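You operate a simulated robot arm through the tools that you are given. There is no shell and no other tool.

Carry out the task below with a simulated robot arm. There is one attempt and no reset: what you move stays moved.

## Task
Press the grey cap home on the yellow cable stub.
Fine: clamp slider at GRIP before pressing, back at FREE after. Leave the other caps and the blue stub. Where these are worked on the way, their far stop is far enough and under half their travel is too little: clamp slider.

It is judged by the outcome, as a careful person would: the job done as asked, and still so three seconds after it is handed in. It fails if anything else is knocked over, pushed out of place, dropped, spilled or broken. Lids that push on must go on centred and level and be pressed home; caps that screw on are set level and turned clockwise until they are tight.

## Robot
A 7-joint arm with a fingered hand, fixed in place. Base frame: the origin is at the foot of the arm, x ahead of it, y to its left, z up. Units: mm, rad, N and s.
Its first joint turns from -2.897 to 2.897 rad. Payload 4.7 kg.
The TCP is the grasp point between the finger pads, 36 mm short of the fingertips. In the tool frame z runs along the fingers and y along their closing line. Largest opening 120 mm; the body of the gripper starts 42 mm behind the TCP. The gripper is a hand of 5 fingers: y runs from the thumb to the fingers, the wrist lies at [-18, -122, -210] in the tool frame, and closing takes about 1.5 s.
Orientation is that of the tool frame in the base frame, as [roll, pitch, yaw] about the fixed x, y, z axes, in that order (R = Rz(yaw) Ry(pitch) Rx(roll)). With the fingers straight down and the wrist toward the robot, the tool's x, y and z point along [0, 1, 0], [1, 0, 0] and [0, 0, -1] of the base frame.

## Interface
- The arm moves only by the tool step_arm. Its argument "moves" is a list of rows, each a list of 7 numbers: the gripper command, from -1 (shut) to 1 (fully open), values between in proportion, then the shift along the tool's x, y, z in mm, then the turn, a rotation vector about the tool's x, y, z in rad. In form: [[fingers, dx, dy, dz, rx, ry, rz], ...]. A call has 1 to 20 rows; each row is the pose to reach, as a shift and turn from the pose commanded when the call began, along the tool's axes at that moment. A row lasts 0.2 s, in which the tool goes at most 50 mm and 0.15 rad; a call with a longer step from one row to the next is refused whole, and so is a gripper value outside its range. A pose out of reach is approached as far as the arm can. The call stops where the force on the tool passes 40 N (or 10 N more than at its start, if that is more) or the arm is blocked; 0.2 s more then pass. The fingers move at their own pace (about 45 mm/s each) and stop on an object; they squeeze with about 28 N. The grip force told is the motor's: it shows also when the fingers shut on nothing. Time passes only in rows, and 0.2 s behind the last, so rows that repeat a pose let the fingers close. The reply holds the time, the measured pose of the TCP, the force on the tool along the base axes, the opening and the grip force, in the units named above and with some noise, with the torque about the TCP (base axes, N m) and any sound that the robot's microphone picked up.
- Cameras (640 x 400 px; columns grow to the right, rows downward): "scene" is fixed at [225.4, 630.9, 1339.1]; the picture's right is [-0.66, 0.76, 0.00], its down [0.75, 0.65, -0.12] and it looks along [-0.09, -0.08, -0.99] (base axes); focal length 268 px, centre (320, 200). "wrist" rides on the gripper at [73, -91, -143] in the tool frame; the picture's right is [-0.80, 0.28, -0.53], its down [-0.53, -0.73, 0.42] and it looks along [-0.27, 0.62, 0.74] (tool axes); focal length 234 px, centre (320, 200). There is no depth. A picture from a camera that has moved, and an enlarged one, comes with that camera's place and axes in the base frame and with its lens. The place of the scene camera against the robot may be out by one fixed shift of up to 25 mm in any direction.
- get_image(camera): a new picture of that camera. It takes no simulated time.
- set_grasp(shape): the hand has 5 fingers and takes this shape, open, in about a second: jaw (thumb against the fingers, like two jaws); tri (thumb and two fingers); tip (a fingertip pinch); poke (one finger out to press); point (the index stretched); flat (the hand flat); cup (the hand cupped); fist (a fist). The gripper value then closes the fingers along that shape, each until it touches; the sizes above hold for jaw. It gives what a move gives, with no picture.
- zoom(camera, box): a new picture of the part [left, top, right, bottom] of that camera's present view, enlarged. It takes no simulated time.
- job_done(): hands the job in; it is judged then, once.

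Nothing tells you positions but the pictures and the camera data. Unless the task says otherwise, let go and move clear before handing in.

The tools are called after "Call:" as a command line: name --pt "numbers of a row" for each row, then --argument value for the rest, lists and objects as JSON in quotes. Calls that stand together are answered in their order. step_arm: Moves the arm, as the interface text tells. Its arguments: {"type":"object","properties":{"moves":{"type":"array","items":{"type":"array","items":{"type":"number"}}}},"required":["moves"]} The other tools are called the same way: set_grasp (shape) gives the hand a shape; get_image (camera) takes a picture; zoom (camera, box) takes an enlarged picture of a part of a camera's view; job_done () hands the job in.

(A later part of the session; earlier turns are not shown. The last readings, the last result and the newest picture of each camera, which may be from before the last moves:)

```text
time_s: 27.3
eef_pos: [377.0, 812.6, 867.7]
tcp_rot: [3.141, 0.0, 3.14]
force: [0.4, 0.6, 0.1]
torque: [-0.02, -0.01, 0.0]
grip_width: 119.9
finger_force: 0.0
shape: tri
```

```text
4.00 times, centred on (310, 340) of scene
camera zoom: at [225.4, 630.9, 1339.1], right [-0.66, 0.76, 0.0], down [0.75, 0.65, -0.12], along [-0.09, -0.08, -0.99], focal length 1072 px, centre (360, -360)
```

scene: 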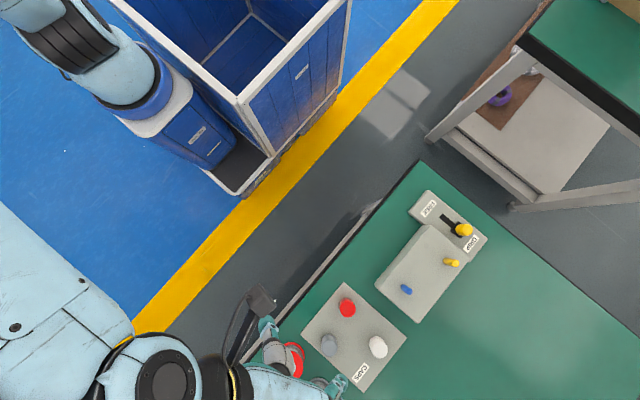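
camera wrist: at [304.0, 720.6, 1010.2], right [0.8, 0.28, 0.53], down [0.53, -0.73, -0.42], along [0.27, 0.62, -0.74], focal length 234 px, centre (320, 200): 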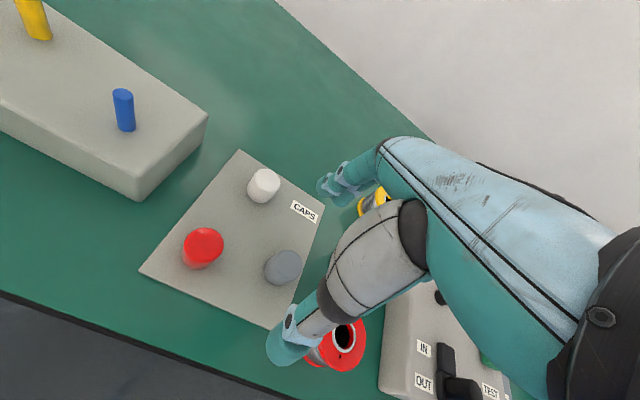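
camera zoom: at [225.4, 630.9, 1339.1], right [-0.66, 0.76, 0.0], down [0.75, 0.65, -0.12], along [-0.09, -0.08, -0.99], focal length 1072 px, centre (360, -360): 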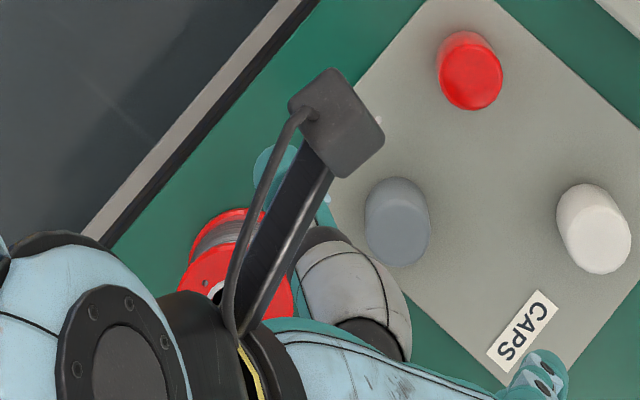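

Two spools stand about 85 mm from the cap and just as tall as where the curled ring and little fingers would pass, so I'll turn the hand ~32° to swing them clear and half-close the opening to ~46 mm before lowering.

Call:
step_arm --pt "0.5 0 0 0 0 0 -0.14" --pt "0.2 1 -1 0 0 0 -0.28" --pt "0 2 -2 0 0 0 -0.42" --pt "-0.23 2 -2 0 0 0 -0.56" --pt "-0.23 2 -2 0 0 0 -0.56" --pt "-0.23 2 -2 0 0 0 -0.56"

Call:
get_image --camera "wrist"

Call:
zoom --camera "wrist" --box '[210, 150, 410, 350]'

Call:
zoom --camera "scene" --box '[230, 290, 390, 390]'

```text
time_s: 28.7
eef_pos: [374.4, 809.3, 865.9]
tcp_rot: [-3.14, 0.0, -2.582]
force: [0.5, 0.8, 0.1]
torque: [0.02, -0.04, -0.02]
grip_width: 46.8
finger_force: 0.1
shape: tri
```

```text
taken
camera wrist: at [361.9, 693.9, 1009.9], right [0.53, 0.66, 0.53], down [0.84, -0.34, -0.42], along [-0.1, 0.67, -0.74], focal length 234 px, centre (320, 200)
```

wrist: 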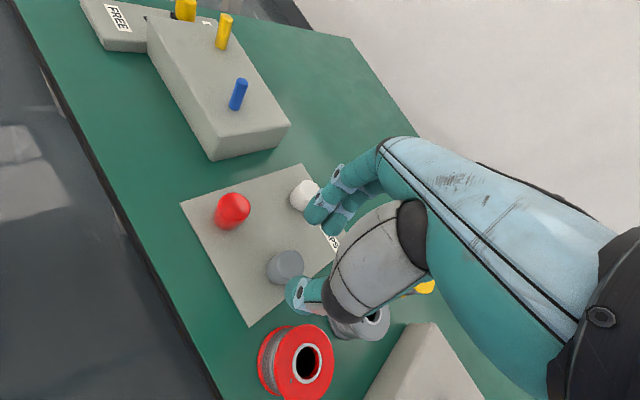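

```text
2.00 times, centred on (310, 250) of wrist
camera zoom: at [361.9, 693.9, 1009.9], right [0.53, 0.66, 0.53], down [0.84, -0.34, -0.42], along [-0.1, 0.67, -0.74], focal length 468 px, centre (340, 100)
```

zoom: 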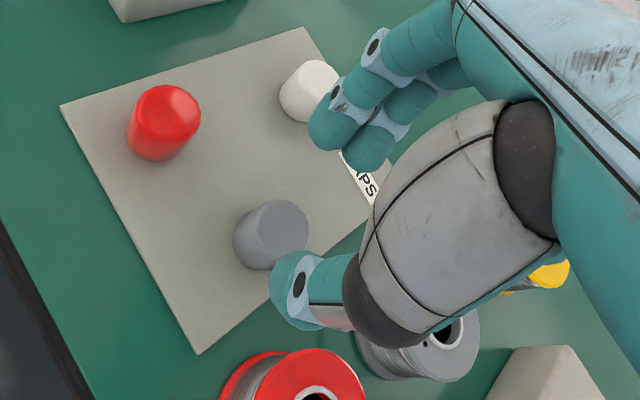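

```text
4.00 times, centred on (310, 340) of scene
camera zoom: at [225.4, 630.9, 1339.1], right [-0.66, 0.76, 0.0], down [0.75, 0.65, -0.12], along [-0.09, -0.08, -0.99], focal length 1072 px, centre (360, -360)
```

zoom: 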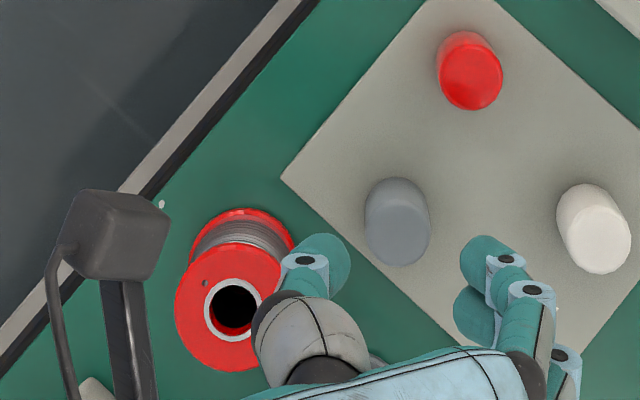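

From the scene camera, the thumb and the two fingers straddle the spot and stay clear of the spools. I'll lower partway and check again.

Call:
step_arm --pt "-0.23 0 0 12 0 0 0" --pt "-0.23 0 0 24 0 0 0" --pt "-0.23 0 0 34 0 0 0"

Call:
zoom --camera "wrist" --box '[230, 170, 390, 330]'

Call:
zoom --camera "scene" --box '[270, 310, 390, 385]'

```text
time_s: 29.5
eef_pos: [375.5, 809.2, 832.4]
tcp_rot: [-3.141, -0.001, -2.58]
force: [0.0, 0.0, -0.1]
torque: [-0.06, 0.02, -0.02]
grip_width: 46.6
finger_force: 0.0
shape: tri
```

```text
2.50 times, centred on (310, 250) of wrist
camera zoom: at [361.8, 693.7, 976.0], right [0.53, 0.66, 0.53], down [0.84, -0.34, -0.42], along [-0.1, 0.67, -0.74], focal length 585 px, centre (345, 75)
```

zoom: 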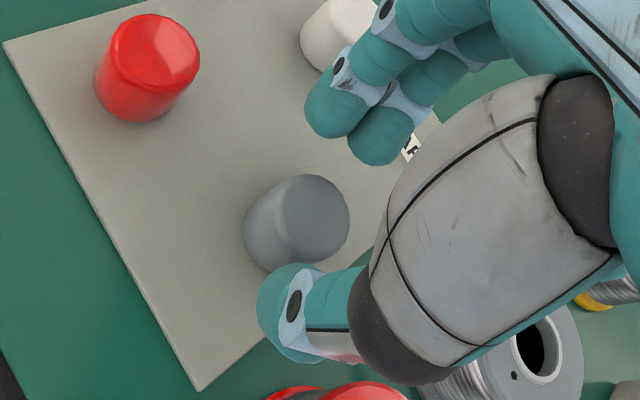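

```text
5.33 times, centred on (330, 348) of scene
camera zoom: at [225.4, 630.9, 1339.1], right [-0.66, 0.76, 0.0], down [0.75, 0.65, -0.12], along [-0.09, -0.08, -0.99], focal length 1430 px, centre (267, -587)
```

zoom: 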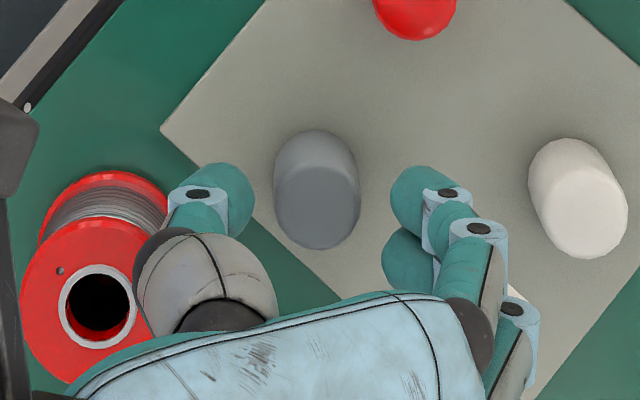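

The fingers straddle the cap nicely centred. I'll go down the rest so the fingertips end a few millimetres above the plate, still open.

Call:
step_arm --pt "-0.23 0 -1 9 0 0 0" --pt "-0.23 0 -1 18 0 0 0" --pt "-0.23 0 -1 26 0 0 0"

Call:
zoom --camera "wrist" --box '[230, 170, 390, 330]'

Call:
zoom --camera "scene" --box '[270, 310, 390, 385]'

```text
time_s: 30.3
eef_pos: [375.3, 807.3, 805.0]
tcp_rot: [-3.139, -0.001, -2.58]
force: [-0.6, 0.2, 0.5]
torque: [0.03, 0.0, -0.05]
grip_width: 46.5
finger_force: 0.1
shape: tri
```

```text
2.50 times, centred on (310, 250) of wrist
camera zoom: at [361.6, 693.2, 949.7], right [0.53, 0.66, 0.53], down [0.84, -0.34, -0.42], along [-0.1, 0.67, -0.74], focal length 585 px, centre (345, 75)
```

zoom: 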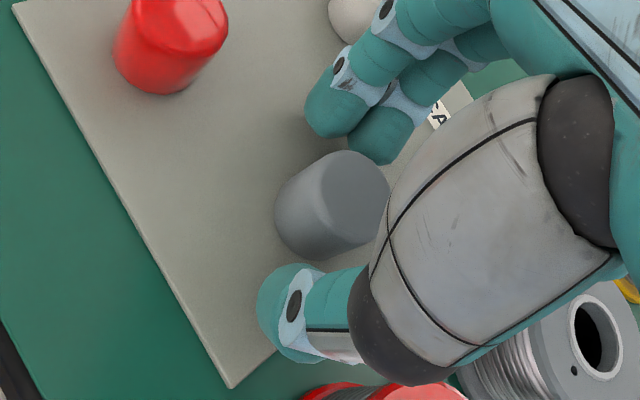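

```text
5.33 times, centred on (330, 348) of scene
camera zoom: at [225.4, 630.9, 1339.1], right [-0.66, 0.76, 0.0], down [0.75, 0.65, -0.12], along [-0.09, -0.08, -0.99], focal length 1430 px, centre (267, -587)
```

zoom: 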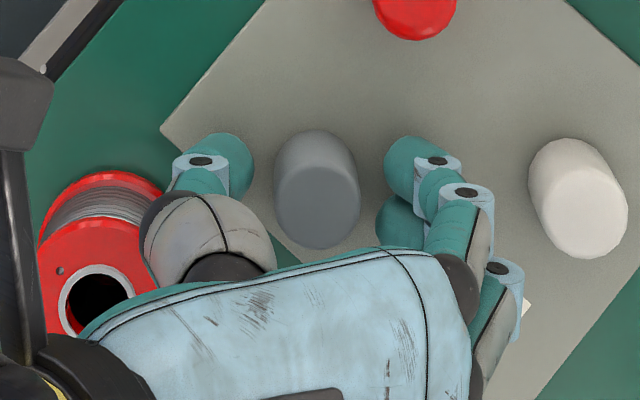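

Alignment is within about 2–3 mm; I'll shift that much along the hand's x and close the fingers on the cap.

Call:
step_arm --pt "-0.23 -2.5 0 0 0 0 0" --pt "-0.35 -2.5 0 0 0 0 0" --pt "-0.45 -2.5 0 0 0 0 0" --pt "-0.6 -2.5 0 0 0 0 0" --pt "-1 -2.5 0 0 0 0 0" --pt "-1 -2.5 0 0 0 0 0" --pt "-1 -2.5 0 0 0 0 0" --pt "-1 -2.5 0 0 0 0 0" --pt "-1 -2.5 0 0 0 0 0"

Call:
zoom --camera "wrist" --box '[230, 170, 390, 330]'

Call:
zoom --camera "scene" --box '[270, 310, 390, 385]'

```text
time_s: 32.3
eef_pos: [377.0, 809.3, 807.6]
tcp_rot: [3.142, 0.0, -2.581]
force: [0.5, 0.8, -0.8]
torque: [0.0, 0.03, -0.01]
grip_width: 23.8
finger_force: 27.8
shape: tri
```

```text
2.50 times, centred on (310, 250) of wrist
camera zoom: at [364.1, 694.4, 949.6], right [0.53, 0.66, 0.53], down [0.84, -0.34, -0.42], along [-0.1, 0.67, -0.74], focal length 585 px, centre (345, 75)
```

zoom: 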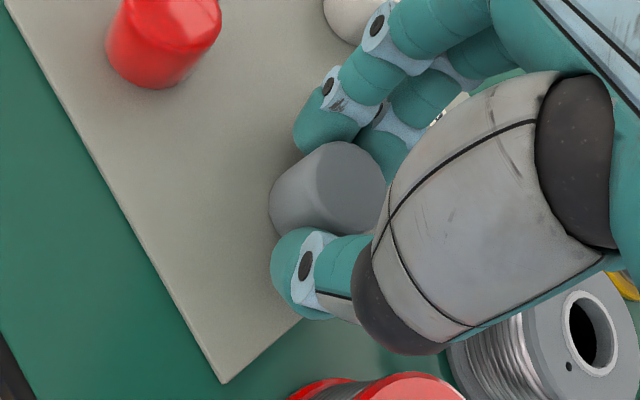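

```text
5.33 times, centred on (330, 348) of scene
camera zoom: at [225.4, 630.9, 1339.1], right [-0.66, 0.76, 0.0], down [0.75, 0.65, -0.12], along [-0.09, -0.08, -0.99], focal length 1430 px, centre (267, -587)
```

zoom: 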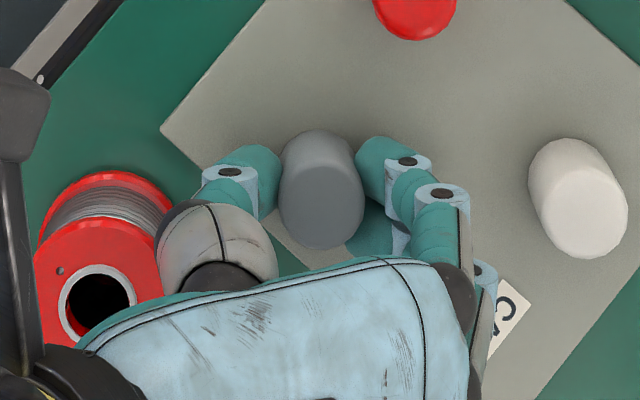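

The grip reads 27.8 N and the cap stands upright between the fingers. I'll lift it straight up.

Call:
step_arm --pt "-1 0 0 -5 0 0 0" --pt "-1 0 0 -15 0 0 0" --pt "-1 0 0 -35 0 0 0" --pt "-1 0 0 -60 0 0 0" --pt "-1 0 0 -90 0 0 0" --pt "-1 0 0 -110 0 0 0"

Call:
get_image --camera "wrist"

Call:
zoom --camera "wrist" --box '[230, 170, 390, 330]'

Call:
zoom --camera "scene" --box '[250, 270, 450, 395]'

```text
time_s: 33.7
eef_pos: [376.4, 810.1, 915.1]
tcp_rot: [-3.141, 0.0, -2.581]
force: [0.8, 1.5, -0.4]
torque: [0.01, 0.02, 0.01]
grip_width: 23.7
finger_force: 28.3
shape: tri
```

```text
taken
camera wrist: at [364.2, 694.6, 1058.9], right [0.53, 0.66, 0.52], down [0.84, -0.34, -0.42], along [-0.1, 0.67, -0.74], focal length 234 px, centre (320, 200)
```

wrist: 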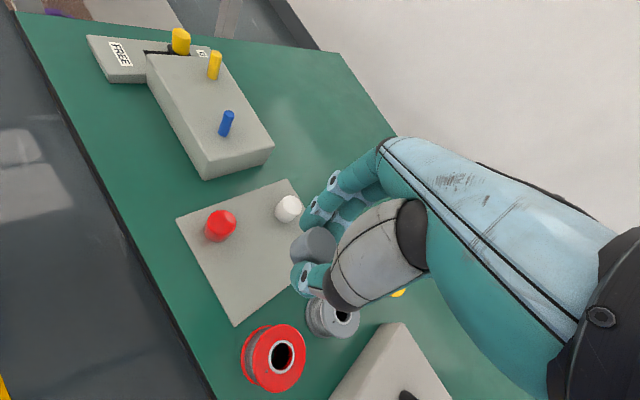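

```text
2.50 times, centred on (310, 250) of wrist
camera zoom: at [364.2, 694.6, 1058.9], right [0.53, 0.66, 0.52], down [0.84, -0.34, -0.42], along [-0.1, 0.67, -0.74], focal length 585 px, centre (345, 75)
```

zoom: 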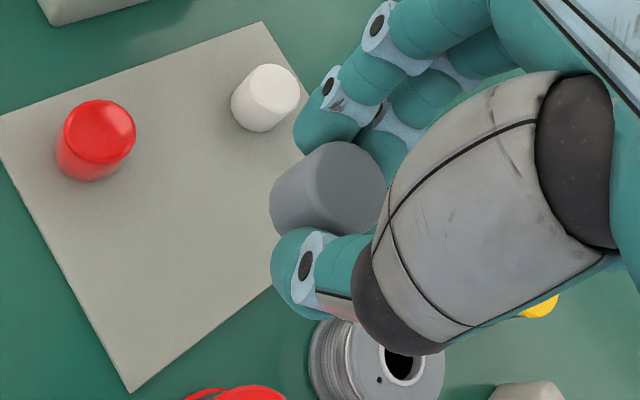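

```text
3.20 times, centred on (350, 332) of scene
camera zoom: at [225.4, 630.9, 1339.1], right [-0.66, 0.76, 0.0], down [0.75, 0.65, -0.12], along [-0.09, -0.08, -0.99], focal length 858 px, centre (224, -224)
```

zoom: 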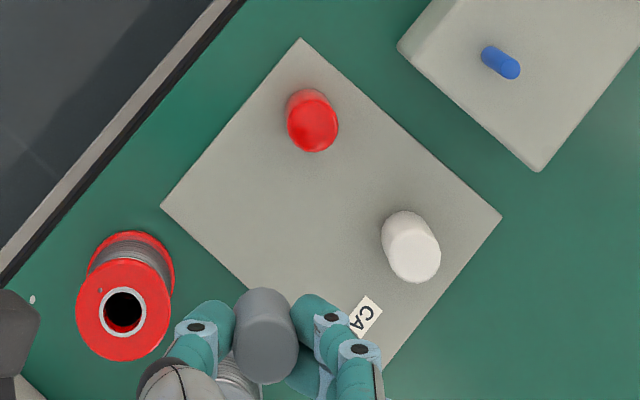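

The cap is firmly held and didn't shift during the lift; red and white caps are undisturbed. I'll carry it at a safe height to hover over the yellow stub, turning back to the natural yaw.

Call:
step_arm --pt "-1 20 20 -10 0 0 0.056" --pt "-1 40 40 -20 0 0 0.112" --pt "-1 60 60 -25 0 0 0.168" --pt "-1 80 80 -25 0 0 0.224" --pt "-1 100 100 -25 0 0 0.28" --pt "-1 120 120 -25 0 0 0.336" --pt "-1 140 140 -20 0 0 0.392" --pt "-1 160 160 -15 0 0 0.448" --pt "-1 180 180 -12 0 0 0.504" --pt "-1 201 199 -10 0 0 0.56" --pt "-1 201 199 -10 0 0 0.56"

Call:
get_image --camera "wrist"

Call:
zoom --camera "wrist" --box '[230, 170, 390, 330]'

Call:
get_image --camera "scene"

```text
time_s: 36.1
eef_pos: [101.2, 871.3, 927.1]
tcp_rot: [3.141, 0.0, 3.139]
force: [0.6, 0.2, -0.2]
torque: [-0.02, 0.02, 0.05]
grip_width: 23.9
finger_force: 28.1
shape: tri
```

```text
taken
camera wrist: at [28.4, 780.9, 1070.0], right [0.8, 0.28, 0.53], down [0.53, -0.73, -0.42], along [0.27, 0.62, -0.74], focal length 234 px, centre (320, 200)
```

wrist: 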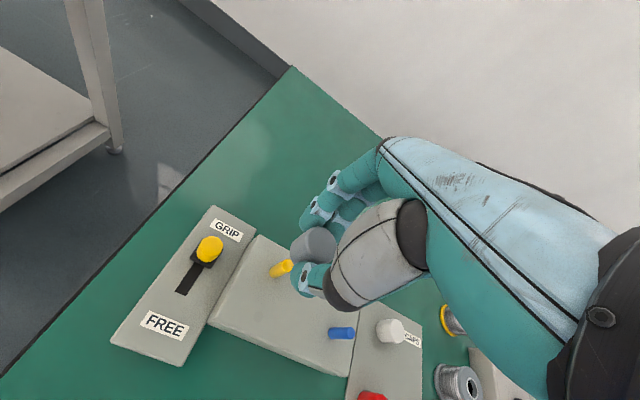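

```text
2.50 times, centred on (310, 250) of wrist
camera zoom: at [28.4, 780.9, 1070.0], right [0.8, 0.28, 0.53], down [0.53, -0.73, -0.42], along [0.27, 0.62, -0.74], focal length 585 px, centre (345, 75)
```

zoom: 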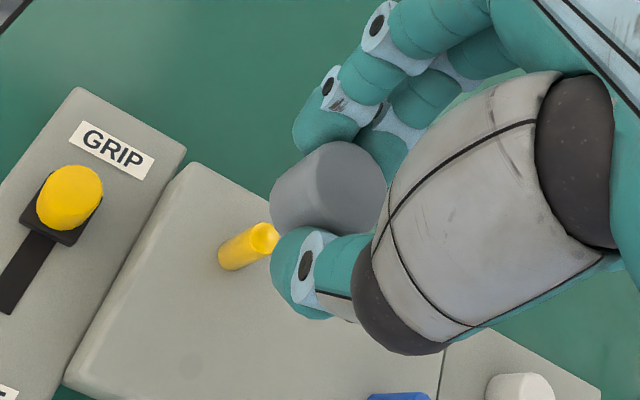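

```text
taken
```

scene: 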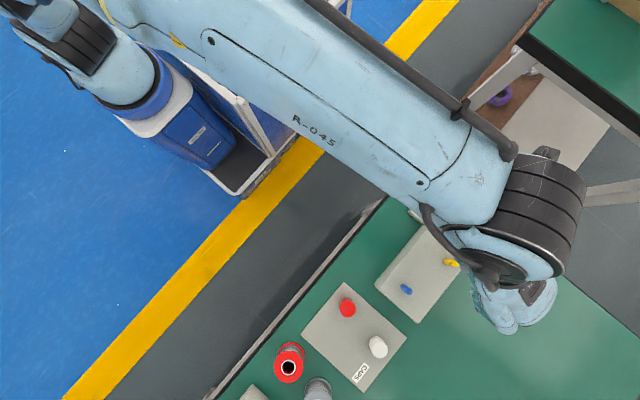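

The stub lies almost exactly on the cap's axis line in this view. I'll zoom finely here, then take a second view from a yaw turned 90° to fix the other direction.

Call:
zoom --camera "wrist" --box '[260, 215, 356, 275]'

Call:
step_arm --pt "-1 0 0 0 0 0 0.143" --pt "-1 0 0 0 0 0 0.286" --pt "-1 0 0 0 0 0 0.429" --pt "-1 0 0 0 0 0 0.571" --pt "-1 0 0 0 0 0 0.714" --pt "-1 0 0 0 0 0 0.857" --pt "-1 0 0 0 0 0 1.0" --pt "-1 0 0 0 0 0 1.142" --pt "-1 0 0 0 0 0 1.285" --pt "-1 0 0 0 0 0 1.428" --pt "-1 0 0 0 0 0 1.5708" --pt "-1 0 0 0 0 0 1.5708"

Call:
zoom --camera "wrist" --box '[260, 215, 356, 275]'

Call:
zoom --camera "wrist" --box '[230, 170, 390, 330]'

Call:
get_image --camera "scene"

```text
6.67 times, centred on (308, 245) of wrist
camera zoom: at [28.4, 780.9, 1070.0], right [0.8, 0.28, 0.53], down [0.53, -0.73, -0.42], along [0.27, 0.62, -0.74], focal length 1561 px, centre (400, -100)
```

zoom: 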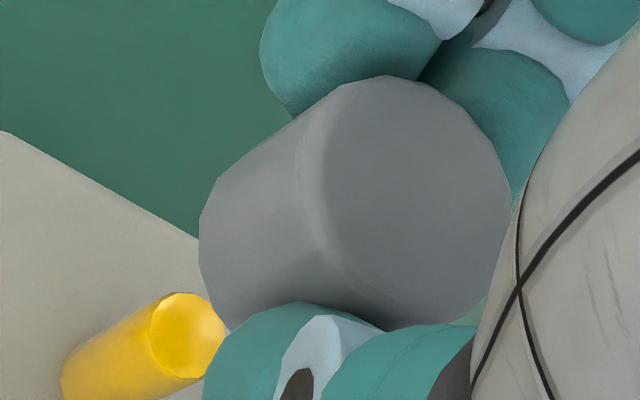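

```text
time_s: 38.7
eef_pos: [105.2, 854.2, 922.3]
tcp_rot: [-3.139, -0.002, 1.569]
force: [0.0, 1.5, 0.1]
torque: [-0.11, -0.01, -0.01]
grip_width: 23.7
finger_force: 28.0
shape: tri
out of reach, approached as far as the arm can: row 11, 12
```

```text
6.67 times, centred on (308, 245) of wrist
camera zoom: at [14.2, 926.7, 1066.1], right [0.28, -0.81, 0.52], down [-0.73, -0.53, -0.43], along [0.62, -0.26, -0.74], focal length 1561 px, centre (400, -100)
```

zoom: 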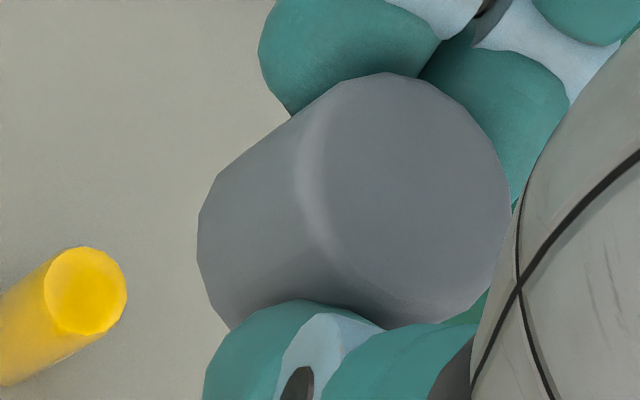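

```text
2.50 times, centred on (310, 250) of wrist
camera zoom: at [14.2, 926.7, 1066.1], right [0.28, -0.81, 0.52], down [-0.73, -0.53, -0.43], along [0.62, -0.26, -0.74], focal length 585 px, centre (345, 75)
```

zoom: 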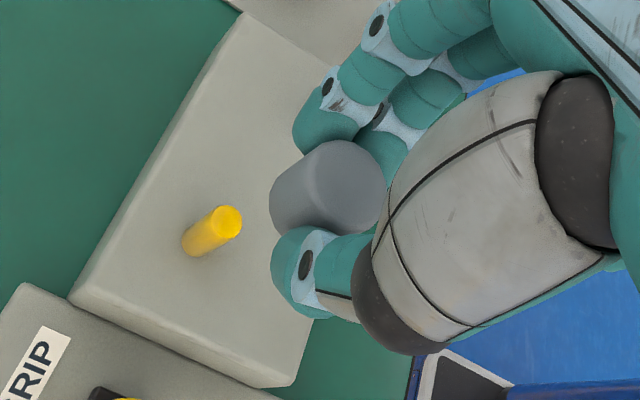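

```text
taken
```

scene: 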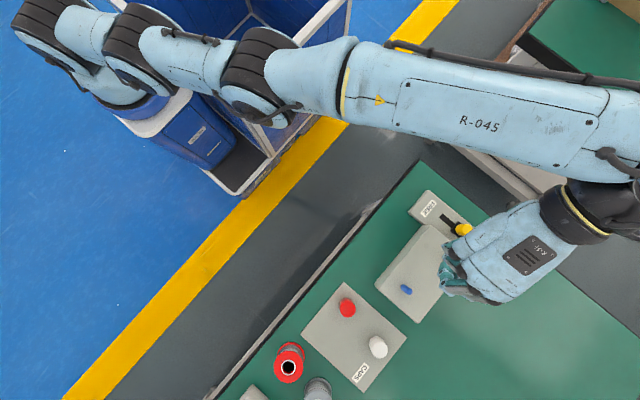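

At yaw 90° the spot is slightly out of reach, but the two views together put the stub axis at about (102.2, 871.7) and show the cap sits ~3 mm toward the fingers in the hand. I'll turn back to the natural yaw and read the pose.

Call:
step_arm --pt "-1 0 0 0 0 0 -0.143" --pt "-1 0 0 0 0 0 -0.286" --pt "-1 0 0 0 0 0 -0.429" --pt "-1 0 0 0 0 0 -0.571" --pt "-1 0 0 0 0 0 -0.714" --pt "-1 0 0 0 0 0 -0.857" --pt "-1 0 0 0 0 0 -1.0" --pt "-1 0 0 0 0 0 -1.142" --pt "-1 0 0 0 0 0 -1.285" --pt "-1 0 0 0 0 0 -1.428" --pt "-1 0 0 0 0 0 -1.5708" --pt "-1 0 0 0 0 0 -1.5708" --pt "-1 0 0 0 0 0 -1.5708"

Call:
zoom --camera "wrist" --box '[260, 215, 356, 275]'

```text
time_s: 41.5
eef_pos: [88.6, 952.6, 958.2]
tcp_rot: [-3.141, 0.0, 3.141]
force: [0.1, -0.2, 0.2]
torque: [0.0, 0.0, -0.02]
grip_width: 23.9
finger_force: 28.2
shape: tri
out of reach, approached as far as the arm can: row 2, 3, 4, 5, 6, 7, 8, 9, 10, 11, 12, 13
```

```text
6.67 times, centred on (308, 245) of wrist
camera zoom: at [16.0, 862.5, 1101.0], right [0.8, 0.28, 0.52], down [0.53, -0.73, -0.42], along [0.27, 0.62, -0.74], focal length 1561 px, centre (400, -100)
```

zoom: 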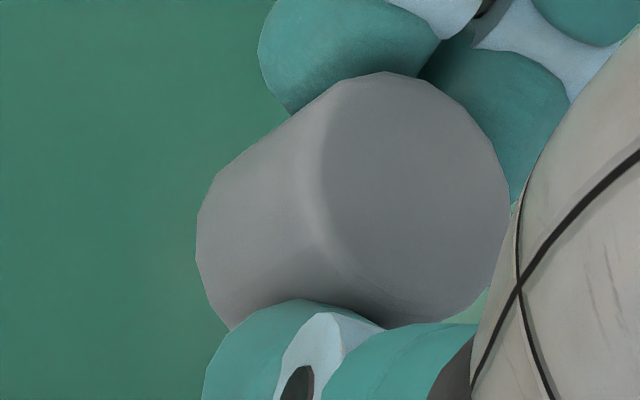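

The arm drifted outward to (89, 953, 958) as it hit a reach limit on the way back. I'll look before moving again; the cap is still in the grip.

Call:
get_image --camera "scene"

Call:
get_image --camera "wrist"

```text
taken
```

scene: 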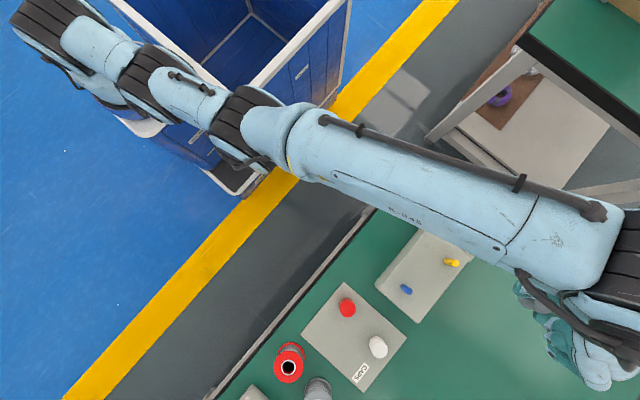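

```text
taken
camera wrist: at [16.0, 862.5, 1101.0], right [0.8, 0.28, 0.52], down [0.53, -0.73, -0.42], along [0.27, 0.62, -0.74], focal length 234 px, centre (320, 200)
```

wrist: 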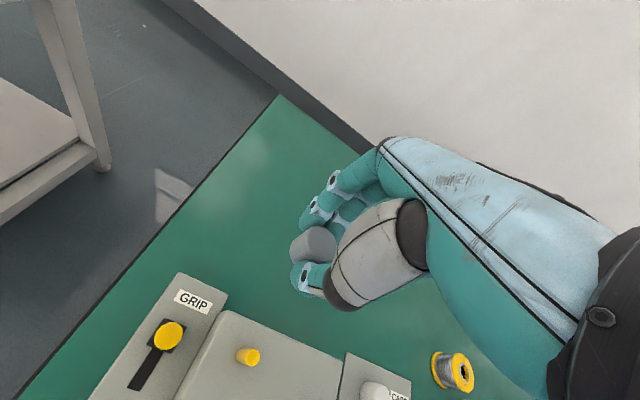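

The arm is stretched nearly straight. I'll draw it back toward the robot in a small step first to see how it responds.

Call:
step_arm --pt "-1 0 -10 0 0 0 0" --pt "-1 0 -20 0 0 0 0" --pt "-1 0 -20 0 0 0 0"

```text
time_s: 42.3
eef_pos: [84.6, 949.1, 964.4]
tcp_rot: [-3.14, -0.001, 3.141]
force: [0.1, -0.1, -0.2]
torque: [0.01, 0.01, 0.0]
grip_width: 23.8
finger_force: 28.6
shape: tri
out of reach, approached as far as the arm can: row 1, 2, 3
```

It hardly moved, so the commanded pose probably differs from where the arm is. I'll hold the command for a couple of seconds to see whether it converges.

Call:
step_arm --pt "-1 0 0 0 0 0 0" --pt "-1 0 0 0 0 0 0" --pt "-1 0 0 0 0 0 0" --pt "-1 0 0 0 0 0 0" --pt "-1 0 0 0 0 0 0" --pt "-1 0 0 0 0 0 0"

Call:
get_image --camera "scene"

```text
time_s: 43.7
eef_pos: [84.5, 950.5, 963.0]
tcp_rot: [-3.139, 0.0, 3.141]
force: [-0.5, 0.7, 0.7]
torque: [-0.01, -0.04, 0.0]
grip_width: 23.4
finger_force: 28.3
shape: tri
```

```text
taken
```

scene: 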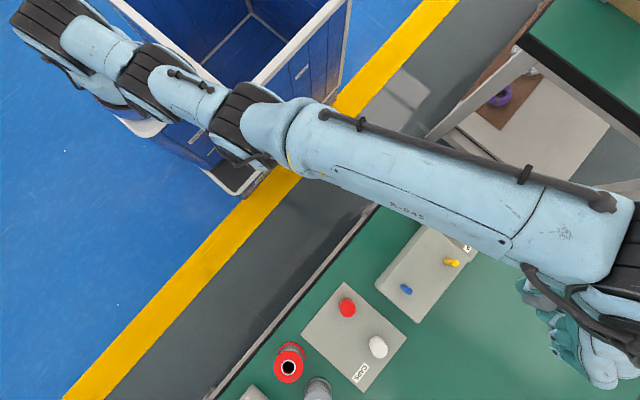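

The commanded pose follows the reached one, and the arm is close to a straight-elbow singularity. I'll try pulling inward and upward in small increments to let the elbow bend again.

Call:
step_arm --pt "-1 0 -5 -5 0 0 0" --pt "-1 0 -10 -10 0 0 0" --pt "-1 0 -15 -15 0 0 0" --pt "-1 0 -20 -20 0 0 0" --pt "-1 0 -25 -25 0 0 0" --pt "-1 0 -30 -30 0 0 0"

```text
time_s: 45.1
eef_pos: [82.0, 933.2, 1002.0]
tcp_rot: [-3.137, 0.001, -3.141]
force: [0.7, 0.9, -0.4]
torque: [-0.01, -0.03, -0.01]
grip_width: 23.7
finger_force: 28.0
shape: tri
out of reach, approached as far as the arm can: row 2, 3, 4, 5, 6
```

Going up only swings the straight arm. Moving down-and-inward should let the elbow bend in its allowed direction, and there is free space below here.

Call:
step_arm --pt "-1 0 -5 8 0 0 0" --pt "-1 0 -10 16 0 0 0" --pt "-1 0 -15 24 0 0 0" --pt "-1 0 -20 32 0 0 0" --pt "-1 0 -25 40 0 0 0" --pt "-1 0 -30 48 0 0 0"

```text
time_s: 46.5
eef_pos: [73.6, 946.1, 970.2]
tcp_rot: [-3.14, 0.0, -3.141]
force: [0.2, 0.4, -0.1]
torque: [-0.01, 0.01, -0.02]
grip_width: 23.3
finger_force: 28.1
shape: tri
out of reach, approached as far as the arm can: row 1, 2, 3, 4, 5, 6
```

Still on the straight-arm sphere. I'll try a stronger inward pull at constant height, over free space, so the solver has a clear radial error to work on.

Call:
step_arm --pt "-1 0 -40 0 0 0 0" --pt "-1 0 -80 0 0 0 0" --pt "-1 0 -120 0 0 0 0" --pt "-1 0 -120 0 0 0 0"

Call:
get_image --camera "scene"

```text
time_s: 47.5
eef_pos: [53.1, 924.7, 1008.0]
tcp_rot: [-3.139, 0.001, -3.141]
force: [0.0, -0.6, 0.5]
torque: [-0.05, 0.02, 0.07]
grip_width: 23.5
finger_force: 28.2
shape: tri
out of reach, approached as far as the arm can: row 1, 2, 3, 4
```

```text
taken
```

scene: 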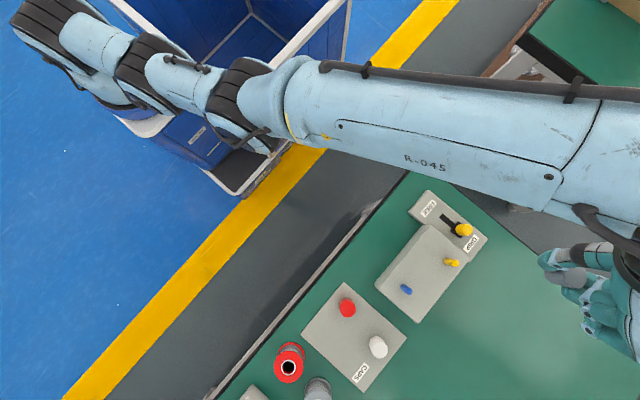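

The elbow seems trapped on the wrong side of full extension. I'll push slightly outward and down (free space beyond the box) so it crosses over, then pull in.

Call:
step_arm --pt "-1 0 20 14 0 0 0" --pt "-1 0 40 28 0 0 0" --pt "-1 0 60 42 0 0 0" --pt "-1 0 80 56 0 0 0" --pt "-1 0 80 68 0 0 0"

```text
time_s: 48.7
eef_pos: [59.8, 980.3, 933.1]
tcp_rot: [3.141, -0.001, -3.14]
force: [0.2, -0.3, -0.9]
torque: [-0.03, -0.01, -0.01]
grip_width: 23.4
finger_force: 27.8
shape: tri
out of reach, approached as far as the arm can: row 2, 3, 4, 5
```

Reach grew from ~906 to ~921 mm, which fits that picture. Now I'll go down with a slight inward pull to flex the elbow on the right side.

Call:
step_arm --pt "-1 0 0 10 0 0 0" --pt "-1 0 0 20 0 0 0" --pt "-1 0 -5 28 0 0 0" --pt "-1 0 -12 34 0 0 0" --pt "-1 0 -20 38 0 0 0" --pt "-1 0 -20 38 0 0 0"

```text
time_s: 50.1
eef_pos: [58.4, 968.2, 897.8]
tcp_rot: [3.141, 0.002, -3.141]
force: [-0.3, -0.2, -0.4]
torque: [0.02, 0.0, 0.0]
grip_width: 23.7
finger_force: 28.2
shape: tri
out of reach, approached as far as the arm can: row 5, 6
```

Call:
get_image --camera "scene"

Call:
get_image --camera "wrist"

```text
taken
```

scene: 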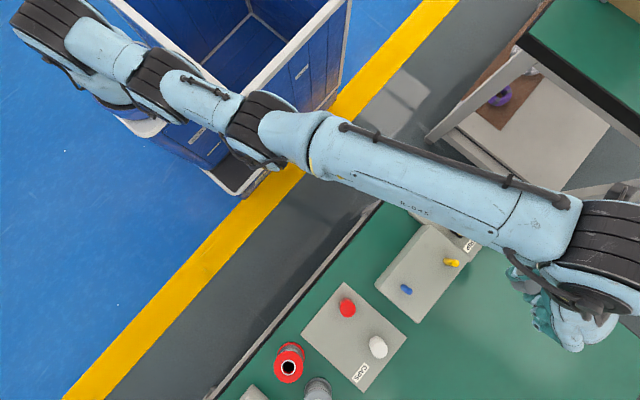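

```text
taken
camera wrist: at [-14.4, 877.9, 1041.7], right [0.8, 0.28, 0.52], down [0.53, -0.73, -0.42], along [0.27, 0.62, -0.74], focal length 234 px, centre (320, 200)
```

wrist: 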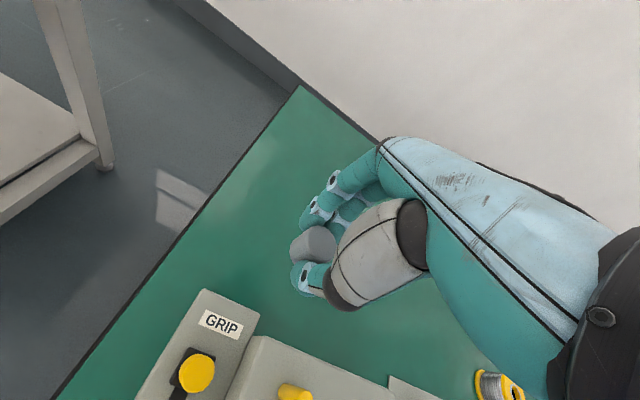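

The arm is stretched straight with the elbow on top. I'll first stretch fully outward to reach the turning point, then move along down before pulling in.

Call:
step_arm --pt "-1 0 25 -10 0 0 0" --pt "-1 0 50 -20 0 0 0" --pt "-1 0 75 -30 0 0 0" --pt "-1 0 100 -40 0 0 0" --pt "-1 0 100 -40 0 0 0" --pt "-1 0 100 -40 0 0 0"

```text
time_s: 51.5
eef_pos: [68.6, 989.7, 910.2]
tcp_rot: [-3.141, 0.001, 3.141]
force: [0.2, 0.2, -1.0]
torque: [0.02, 0.0, 0.0]
grip_width: 23.4
finger_force: 28.1
shape: tri
out of reach, approached as far as the arm can: row 1, 2, 3, 4, 5, 6
```

Now at full stretch (~923 mm). Next: down along the arc, then inward to no less than y≈940 so nothing on the box is near.

Call:
step_arm --pt "-1 0 14 21 0 0 0" --pt "-1 0 25 42 0 0 0" --pt "-1 0 5 50 0 0 0" --pt "-1 0 -20 50 0 0 0" --pt "-1 0 -45 50 0 0 0" --pt "-1 0 -45 50 0 0 0"

```text
time_s: 52.9
eef_pos: [65.7, 979.2, 864.8]
tcp_rot: [-3.139, 0.0, -3.141]
force: [0.0, -1.0, 0.7]
torque: [0.0, 0.01, 0.0]
grip_width: 23.4
finger_force: 28.0
shape: tri
out of reach, approached as far as the arm can: row 1, 2, 4, 5, 6
```

Down leads back into the trap, so the elbow must flex the other way. I'll stretch out again and then come up and in.

Call:
step_arm --pt "-1 0 30 -5 0 0 0" --pt "-1 0 60 -10 0 0 0" --pt "-1 0 60 -10 0 0 0" --pt "-1 0 50 -35 0 0 0" --pt "-1 0 40 -65 0 0 0" --pt "-1 0 20 -100 0 0 0" --pt "-1 0 -10 -125 0 0 0" --pt "-1 0 -40 -140 0 0 0" --pt "-1 0 -70 -140 0 0 0" --pt "-1 0 -70 -140 0 0 0"

```text
time_s: 55.1
eef_pos: [65.8, 908.4, 1005.1]
tcp_rot: [-3.14, 0.0, -3.141]
force: [0.0, -0.5, 0.1]
torque: [0.01, 0.01, 0.03]
grip_width: 23.4
finger_force: 28.2
shape: tri
out of reach, approached as far as the arm can: row 1, 2, 3, 4, 5, 6, 7
```

It came free – the target was reached with the elbow bent again. I'll keep pulling inward at this safe height to confirm.

Call:
step_arm --pt "-1 0 -20 0 0 0 0" --pt "-1 0 -40 0 0 0 0" --pt "-1 0 -60 0 0 0 0" --pt "-1 0 -80 0 0 0 0"

Call:
get_image --camera "scene"

Call:
zoom --camera "wrist" --box '[230, 170, 390, 330]'

```text
time_s: 56.1
eef_pos: [63.6, 828.3, 1003.5]
tcp_rot: [-3.139, 0.0, -3.14]
force: [-0.6, -0.1, -2.2]
torque: [0.02, 0.02, 0.0]
grip_width: 23.1
finger_force: 28.3
shape: tri
```

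```text
taken
```

scene: 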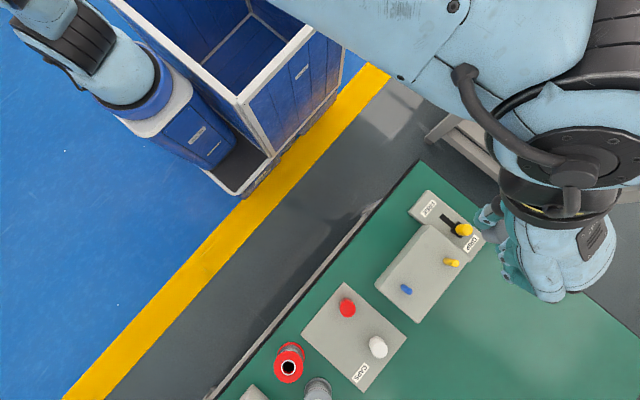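

```text
2.50 times, centred on (310, 250) of wrist
camera zoom: at [-8.2, 737.9, 1147.1], right [0.8, 0.28, 0.53], down [0.53, -0.73, -0.42], along [0.27, 0.62, -0.74], focal length 585 px, centre (345, 75)
```

zoom: 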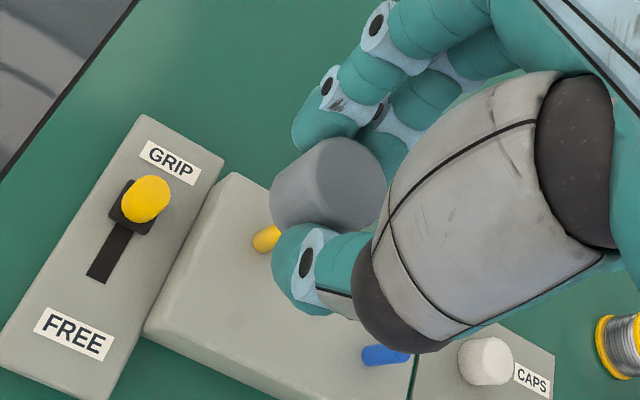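

Recovered: arm bent normally, cap still held unmoved, slider still at GRIP, nothing disturbed. I'll return over the stub at the natural yaw only.

Call:
step_arm --pt "-1 -13 13 10 0 0 0" --pt "-1 -26 27 25 0 0 0" --pt "-1 -39 40.5 45 0 0 0" --pt "-1 -39 40.5 68 0 0 0" --pt "-1 -39 40.5 84 0 0 0" --pt "-1 -39 40.5 84 0 0 0"

Call:
zoom --camera "wrist" --box '[250, 205, 346, 265]'

Call:
get_image --camera "scene"

```text
time_s: 57.5
eef_pos: [103.1, 869.8, 921.3]
tcp_rot: [-3.141, -0.001, -3.14]
force: [-0.7, 0.0, 0.6]
torque: [0.0, 0.01, -0.02]
grip_width: 23.3
finger_force: 27.8
shape: tri
```

```text
6.67 times, centred on (298, 235) of wrist
camera zoom: at [31.5, 778.3, 1064.6], right [0.8, 0.28, 0.53], down [0.53, -0.73, -0.42], along [0.27, 0.62, -0.74], focal length 1561 px, centre (467, -33)
```

zoom: 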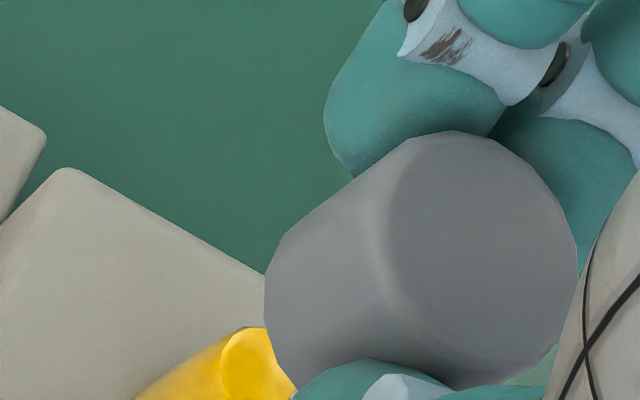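

```text
taken
```

scene: 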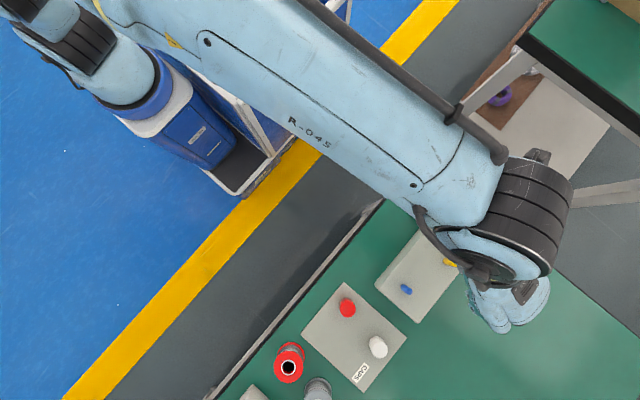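

Call:
zoom --camera "wrist" --box '[246, 225, 326, 275]'

Call:
zoom --camera "wrist" --box '[220, 180, 380, 280]'

```text
8.00 times, centred on (286, 250) of wrist
camera zoom: at [31.5, 778.3, 1064.6], right [0.8, 0.28, 0.53], down [0.53, -0.73, -0.42], along [0.27, 0.62, -0.74], focal length 1873 px, centre (592, -200)
```

zoom: 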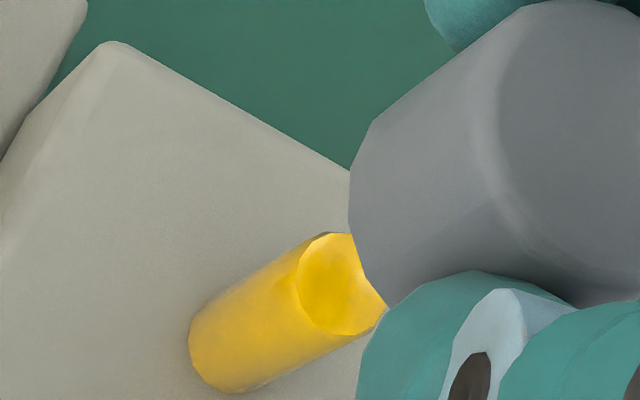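

```text
4.00 times, centred on (300, 230) of wrist
camera zoom: at [31.5, 778.3, 1064.6], right [0.8, 0.28, 0.53], down [0.53, -0.73, -0.42], along [0.27, 0.62, -0.74], focal length 937 px, centre (400, 80)
```

zoom: 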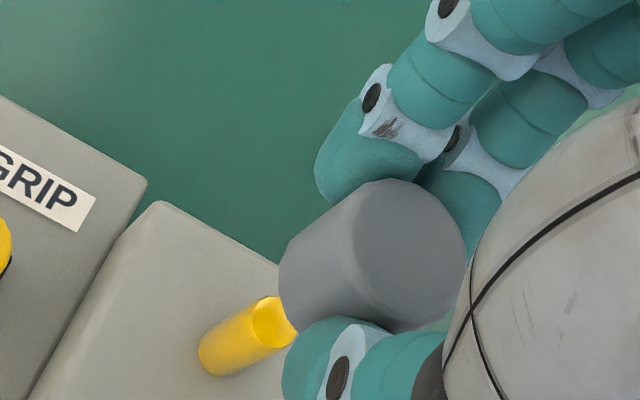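

The cap crept about 1 mm in the hand during the recovery but is upright. The cross-view offset to the stub is ~0.3 mm and the along-view offset about 2 mm; I'll correct for that and lower to a few millimetres above the stub.

Call:
step_arm --pt "-1 0.4 -0.9 8 0 0 0" --pt "-1 0.7 -1.7 16 0 0 0" --pt "-1 0.7 -1.7 24 0 0 0" --pt "-1 0.7 -1.7 24 0 0 0"

Call:
zoom --camera "wrist" --box '[246, 215, 342, 275]'

Call:
zoom --camera "scene" --box '[400, 220, 560, 320]'

```text
time_s: 58.5
eef_pos: [103.6, 866.8, 895.9]
tcp_rot: [-3.14, 0.003, 3.142]
force: [0.3, -0.2, -0.7]
torque: [0.0, 0.0, -0.01]
grip_width: 23.5
finger_force: 27.8
shape: tri
```

```text
6.67 times, centred on (294, 245) of wrist
camera zoom: at [30.8, 776.5, 1040.4], right [0.8, 0.28, 0.53], down [0.53, -0.73, -0.42], along [0.27, 0.62, -0.74], focal length 1561 px, centre (493, -100)
```

zoom: 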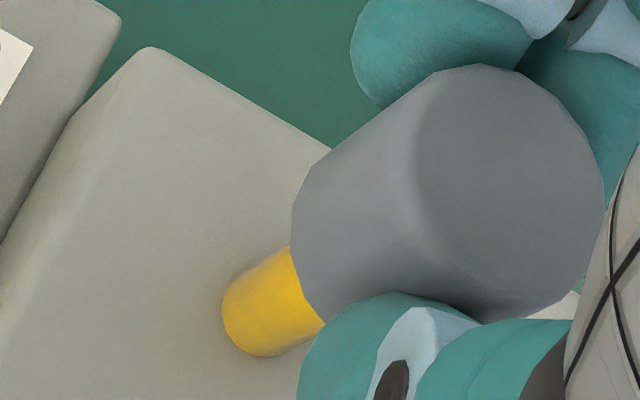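

```text
4.00 times, centred on (480, 270) of scene
camera zoom: at [225.4, 630.9, 1339.1], right [-0.66, 0.76, 0.0], down [0.75, 0.65, -0.12], along [-0.09, -0.08, -0.99], focal length 1072 px, centre (-320, -80)
```

zoom: 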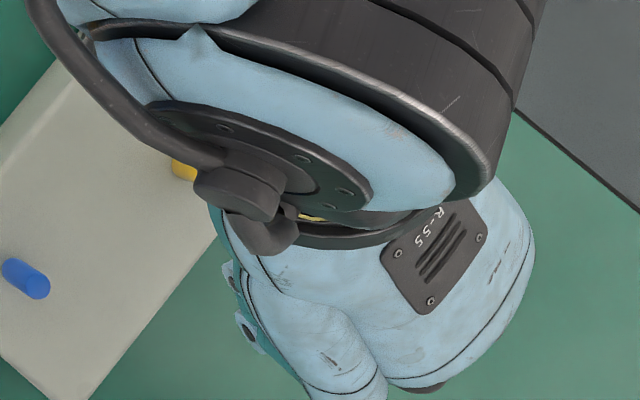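

Perpendicular alignment is within 0.25 mm. I'll lower gently in small steps, checking the force.

Call:
step_arm --pt "-1 0 0 1.5 0 0 0" --pt "-1 0 0 3 0 0 0" --pt "-1 0 0 4.5 0 0 0" --pt "-1 0 0 4.5 0 0 0"

```text
time_s: 59.5
eef_pos: [102.5, 868.0, 892.2]
tcp_rot: [-3.142, -0.001, -3.141]
force: [0.0, 0.6, -1.0]
torque: [0.02, 0.02, 0.01]
grip_width: 23.2
finger_force: 27.8
shape: tri
```

Call:
step_arm --pt "-1 0 0 1 0 0 0" --pt "-1 0 0 2 0 0 0" --pt "-1 0 0 3 0 0 0" --pt "-1 0 0 3 0 0 0"

```text
time_s: 60.5
eef_pos: [103.4, 867.6, 889.3]
tcp_rot: [-3.141, 0.0, 3.141]
force: [-0.3, 0.5, -0.9]
torque: [-0.01, 0.0, 0.01]
grip_width: 23.2
finger_force: 27.9
shape: tri
```

No contact yet; continuing down gently.

Call:
step_arm --pt "-1 0 0 1 0 0 0" --pt "-1 0 0 2 0 0 0" --pt "-1 0 0 3 0 0 0" --pt "-1 0 0 3 0 0 0"

```text
time_s: 61.5
eef_pos: [105.2, 867.0, 887.9]
tcp_rot: [3.141, 0.0, 3.141]
force: [0.5, -0.2, 0.5]
torque: [0.0, -0.02, -0.03]
grip_width: 23.2
finger_force: 27.2
shape: tri
```

Call:
step_arm --pt "-1 0 0 1 0 0 0" --pt "-1 0 0 2 0 0 0" --pt "-1 0 0 3 0 0 0" --pt "-1 0 0 3 0 0 0"

Call:
zoom --camera "wrist" --box '[246, 215, 342, 275]'

```text
time_s: 62.5
eef_pos: [102.9, 867.2, 882.7]
tcp_rot: [3.141, 0.0, 3.141]
force: [-0.5, -1.0, 0.4]
torque: [0.0, 0.01, -0.01]
grip_width: 23.1
finger_force: 28.0
shape: tri
```

```text
6.67 times, centred on (294, 245) of wrist
camera zoom: at [30.7, 776.8, 1026.7], right [0.8, 0.28, 0.53], down [0.53, -0.73, -0.42], along [0.27, 0.62, -0.74], focal length 1561 px, centre (493, -100)
```

zoom: 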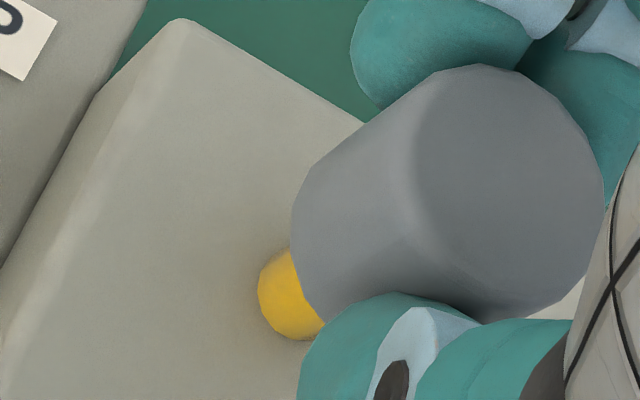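

Still no resistance with the cap's rim below the stub's top – it looks like the stub is entering the cap. Continuing.

Call:
step_arm --pt "-1 0 0 1 0 0 0" --pt "-1 0 0 2 0 0 0" --pt "-1 0 0 3 0 0 0" --pt "-1 0 0 4 0 0 0" --pt "-1 0 0 4 0 0 0"

Call:
zoom --camera "wrist" --box '[246, 215, 342, 275]'

```text
time_s: 63.7
eef_pos: [103.3, 868.0, 879.0]
tcp_rot: [3.141, 0.0, -3.14]
force: [0.0, 0.1, 0.3]
torque: [0.01, 0.02, -0.02]
grip_width: 23.4
finger_force: 28.0
shape: tri
```

```text
6.67 times, centred on (294, 245) of wrist
camera zoom: at [30.7, 776.7, 1022.7], right [0.8, 0.28, 0.53], down [0.53, -0.73, -0.42], along [0.27, 0.62, -0.74], focal length 1561 px, centre (493, -100)
```

zoom: 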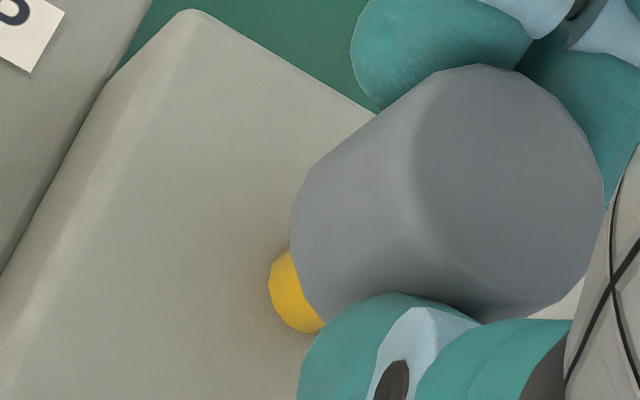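

Call:
step_arm --pt "-1 0 0 1 0 0 0" --pt "-1 0 0 2 0 0 0" --pt "-1 0 0 3 0 0 0" --pt "-1 0 0 4 0 0 0" --pt "-1 0 0 4 0 0 0"

Call:
zoom --camera "wrist" --box '[246, 215, 342, 275]'

```text
time_s: 64.9
eef_pos: [102.0, 868.4, 875.5]
tcp_rot: [3.14, 0.002, 3.141]
force: [-0.4, 0.1, -0.7]
torque: [0.03, -0.01, 0.01]
grip_width: 23.5
finger_force: 28.3
shape: tri
```

```text
6.67 times, centred on (294, 245) of wrist
camera zoom: at [30.6, 776.8, 1018.9], right [0.8, 0.28, 0.53], down [0.53, -0.73, -0.42], along [0.27, 0.62, -0.74], focal length 1561 px, centre (493, -100)
```

zoom: 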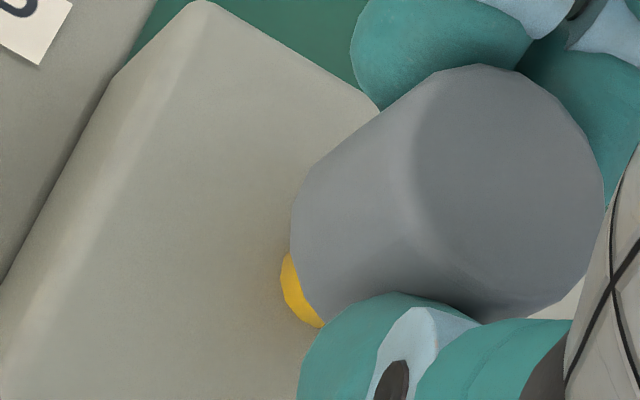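

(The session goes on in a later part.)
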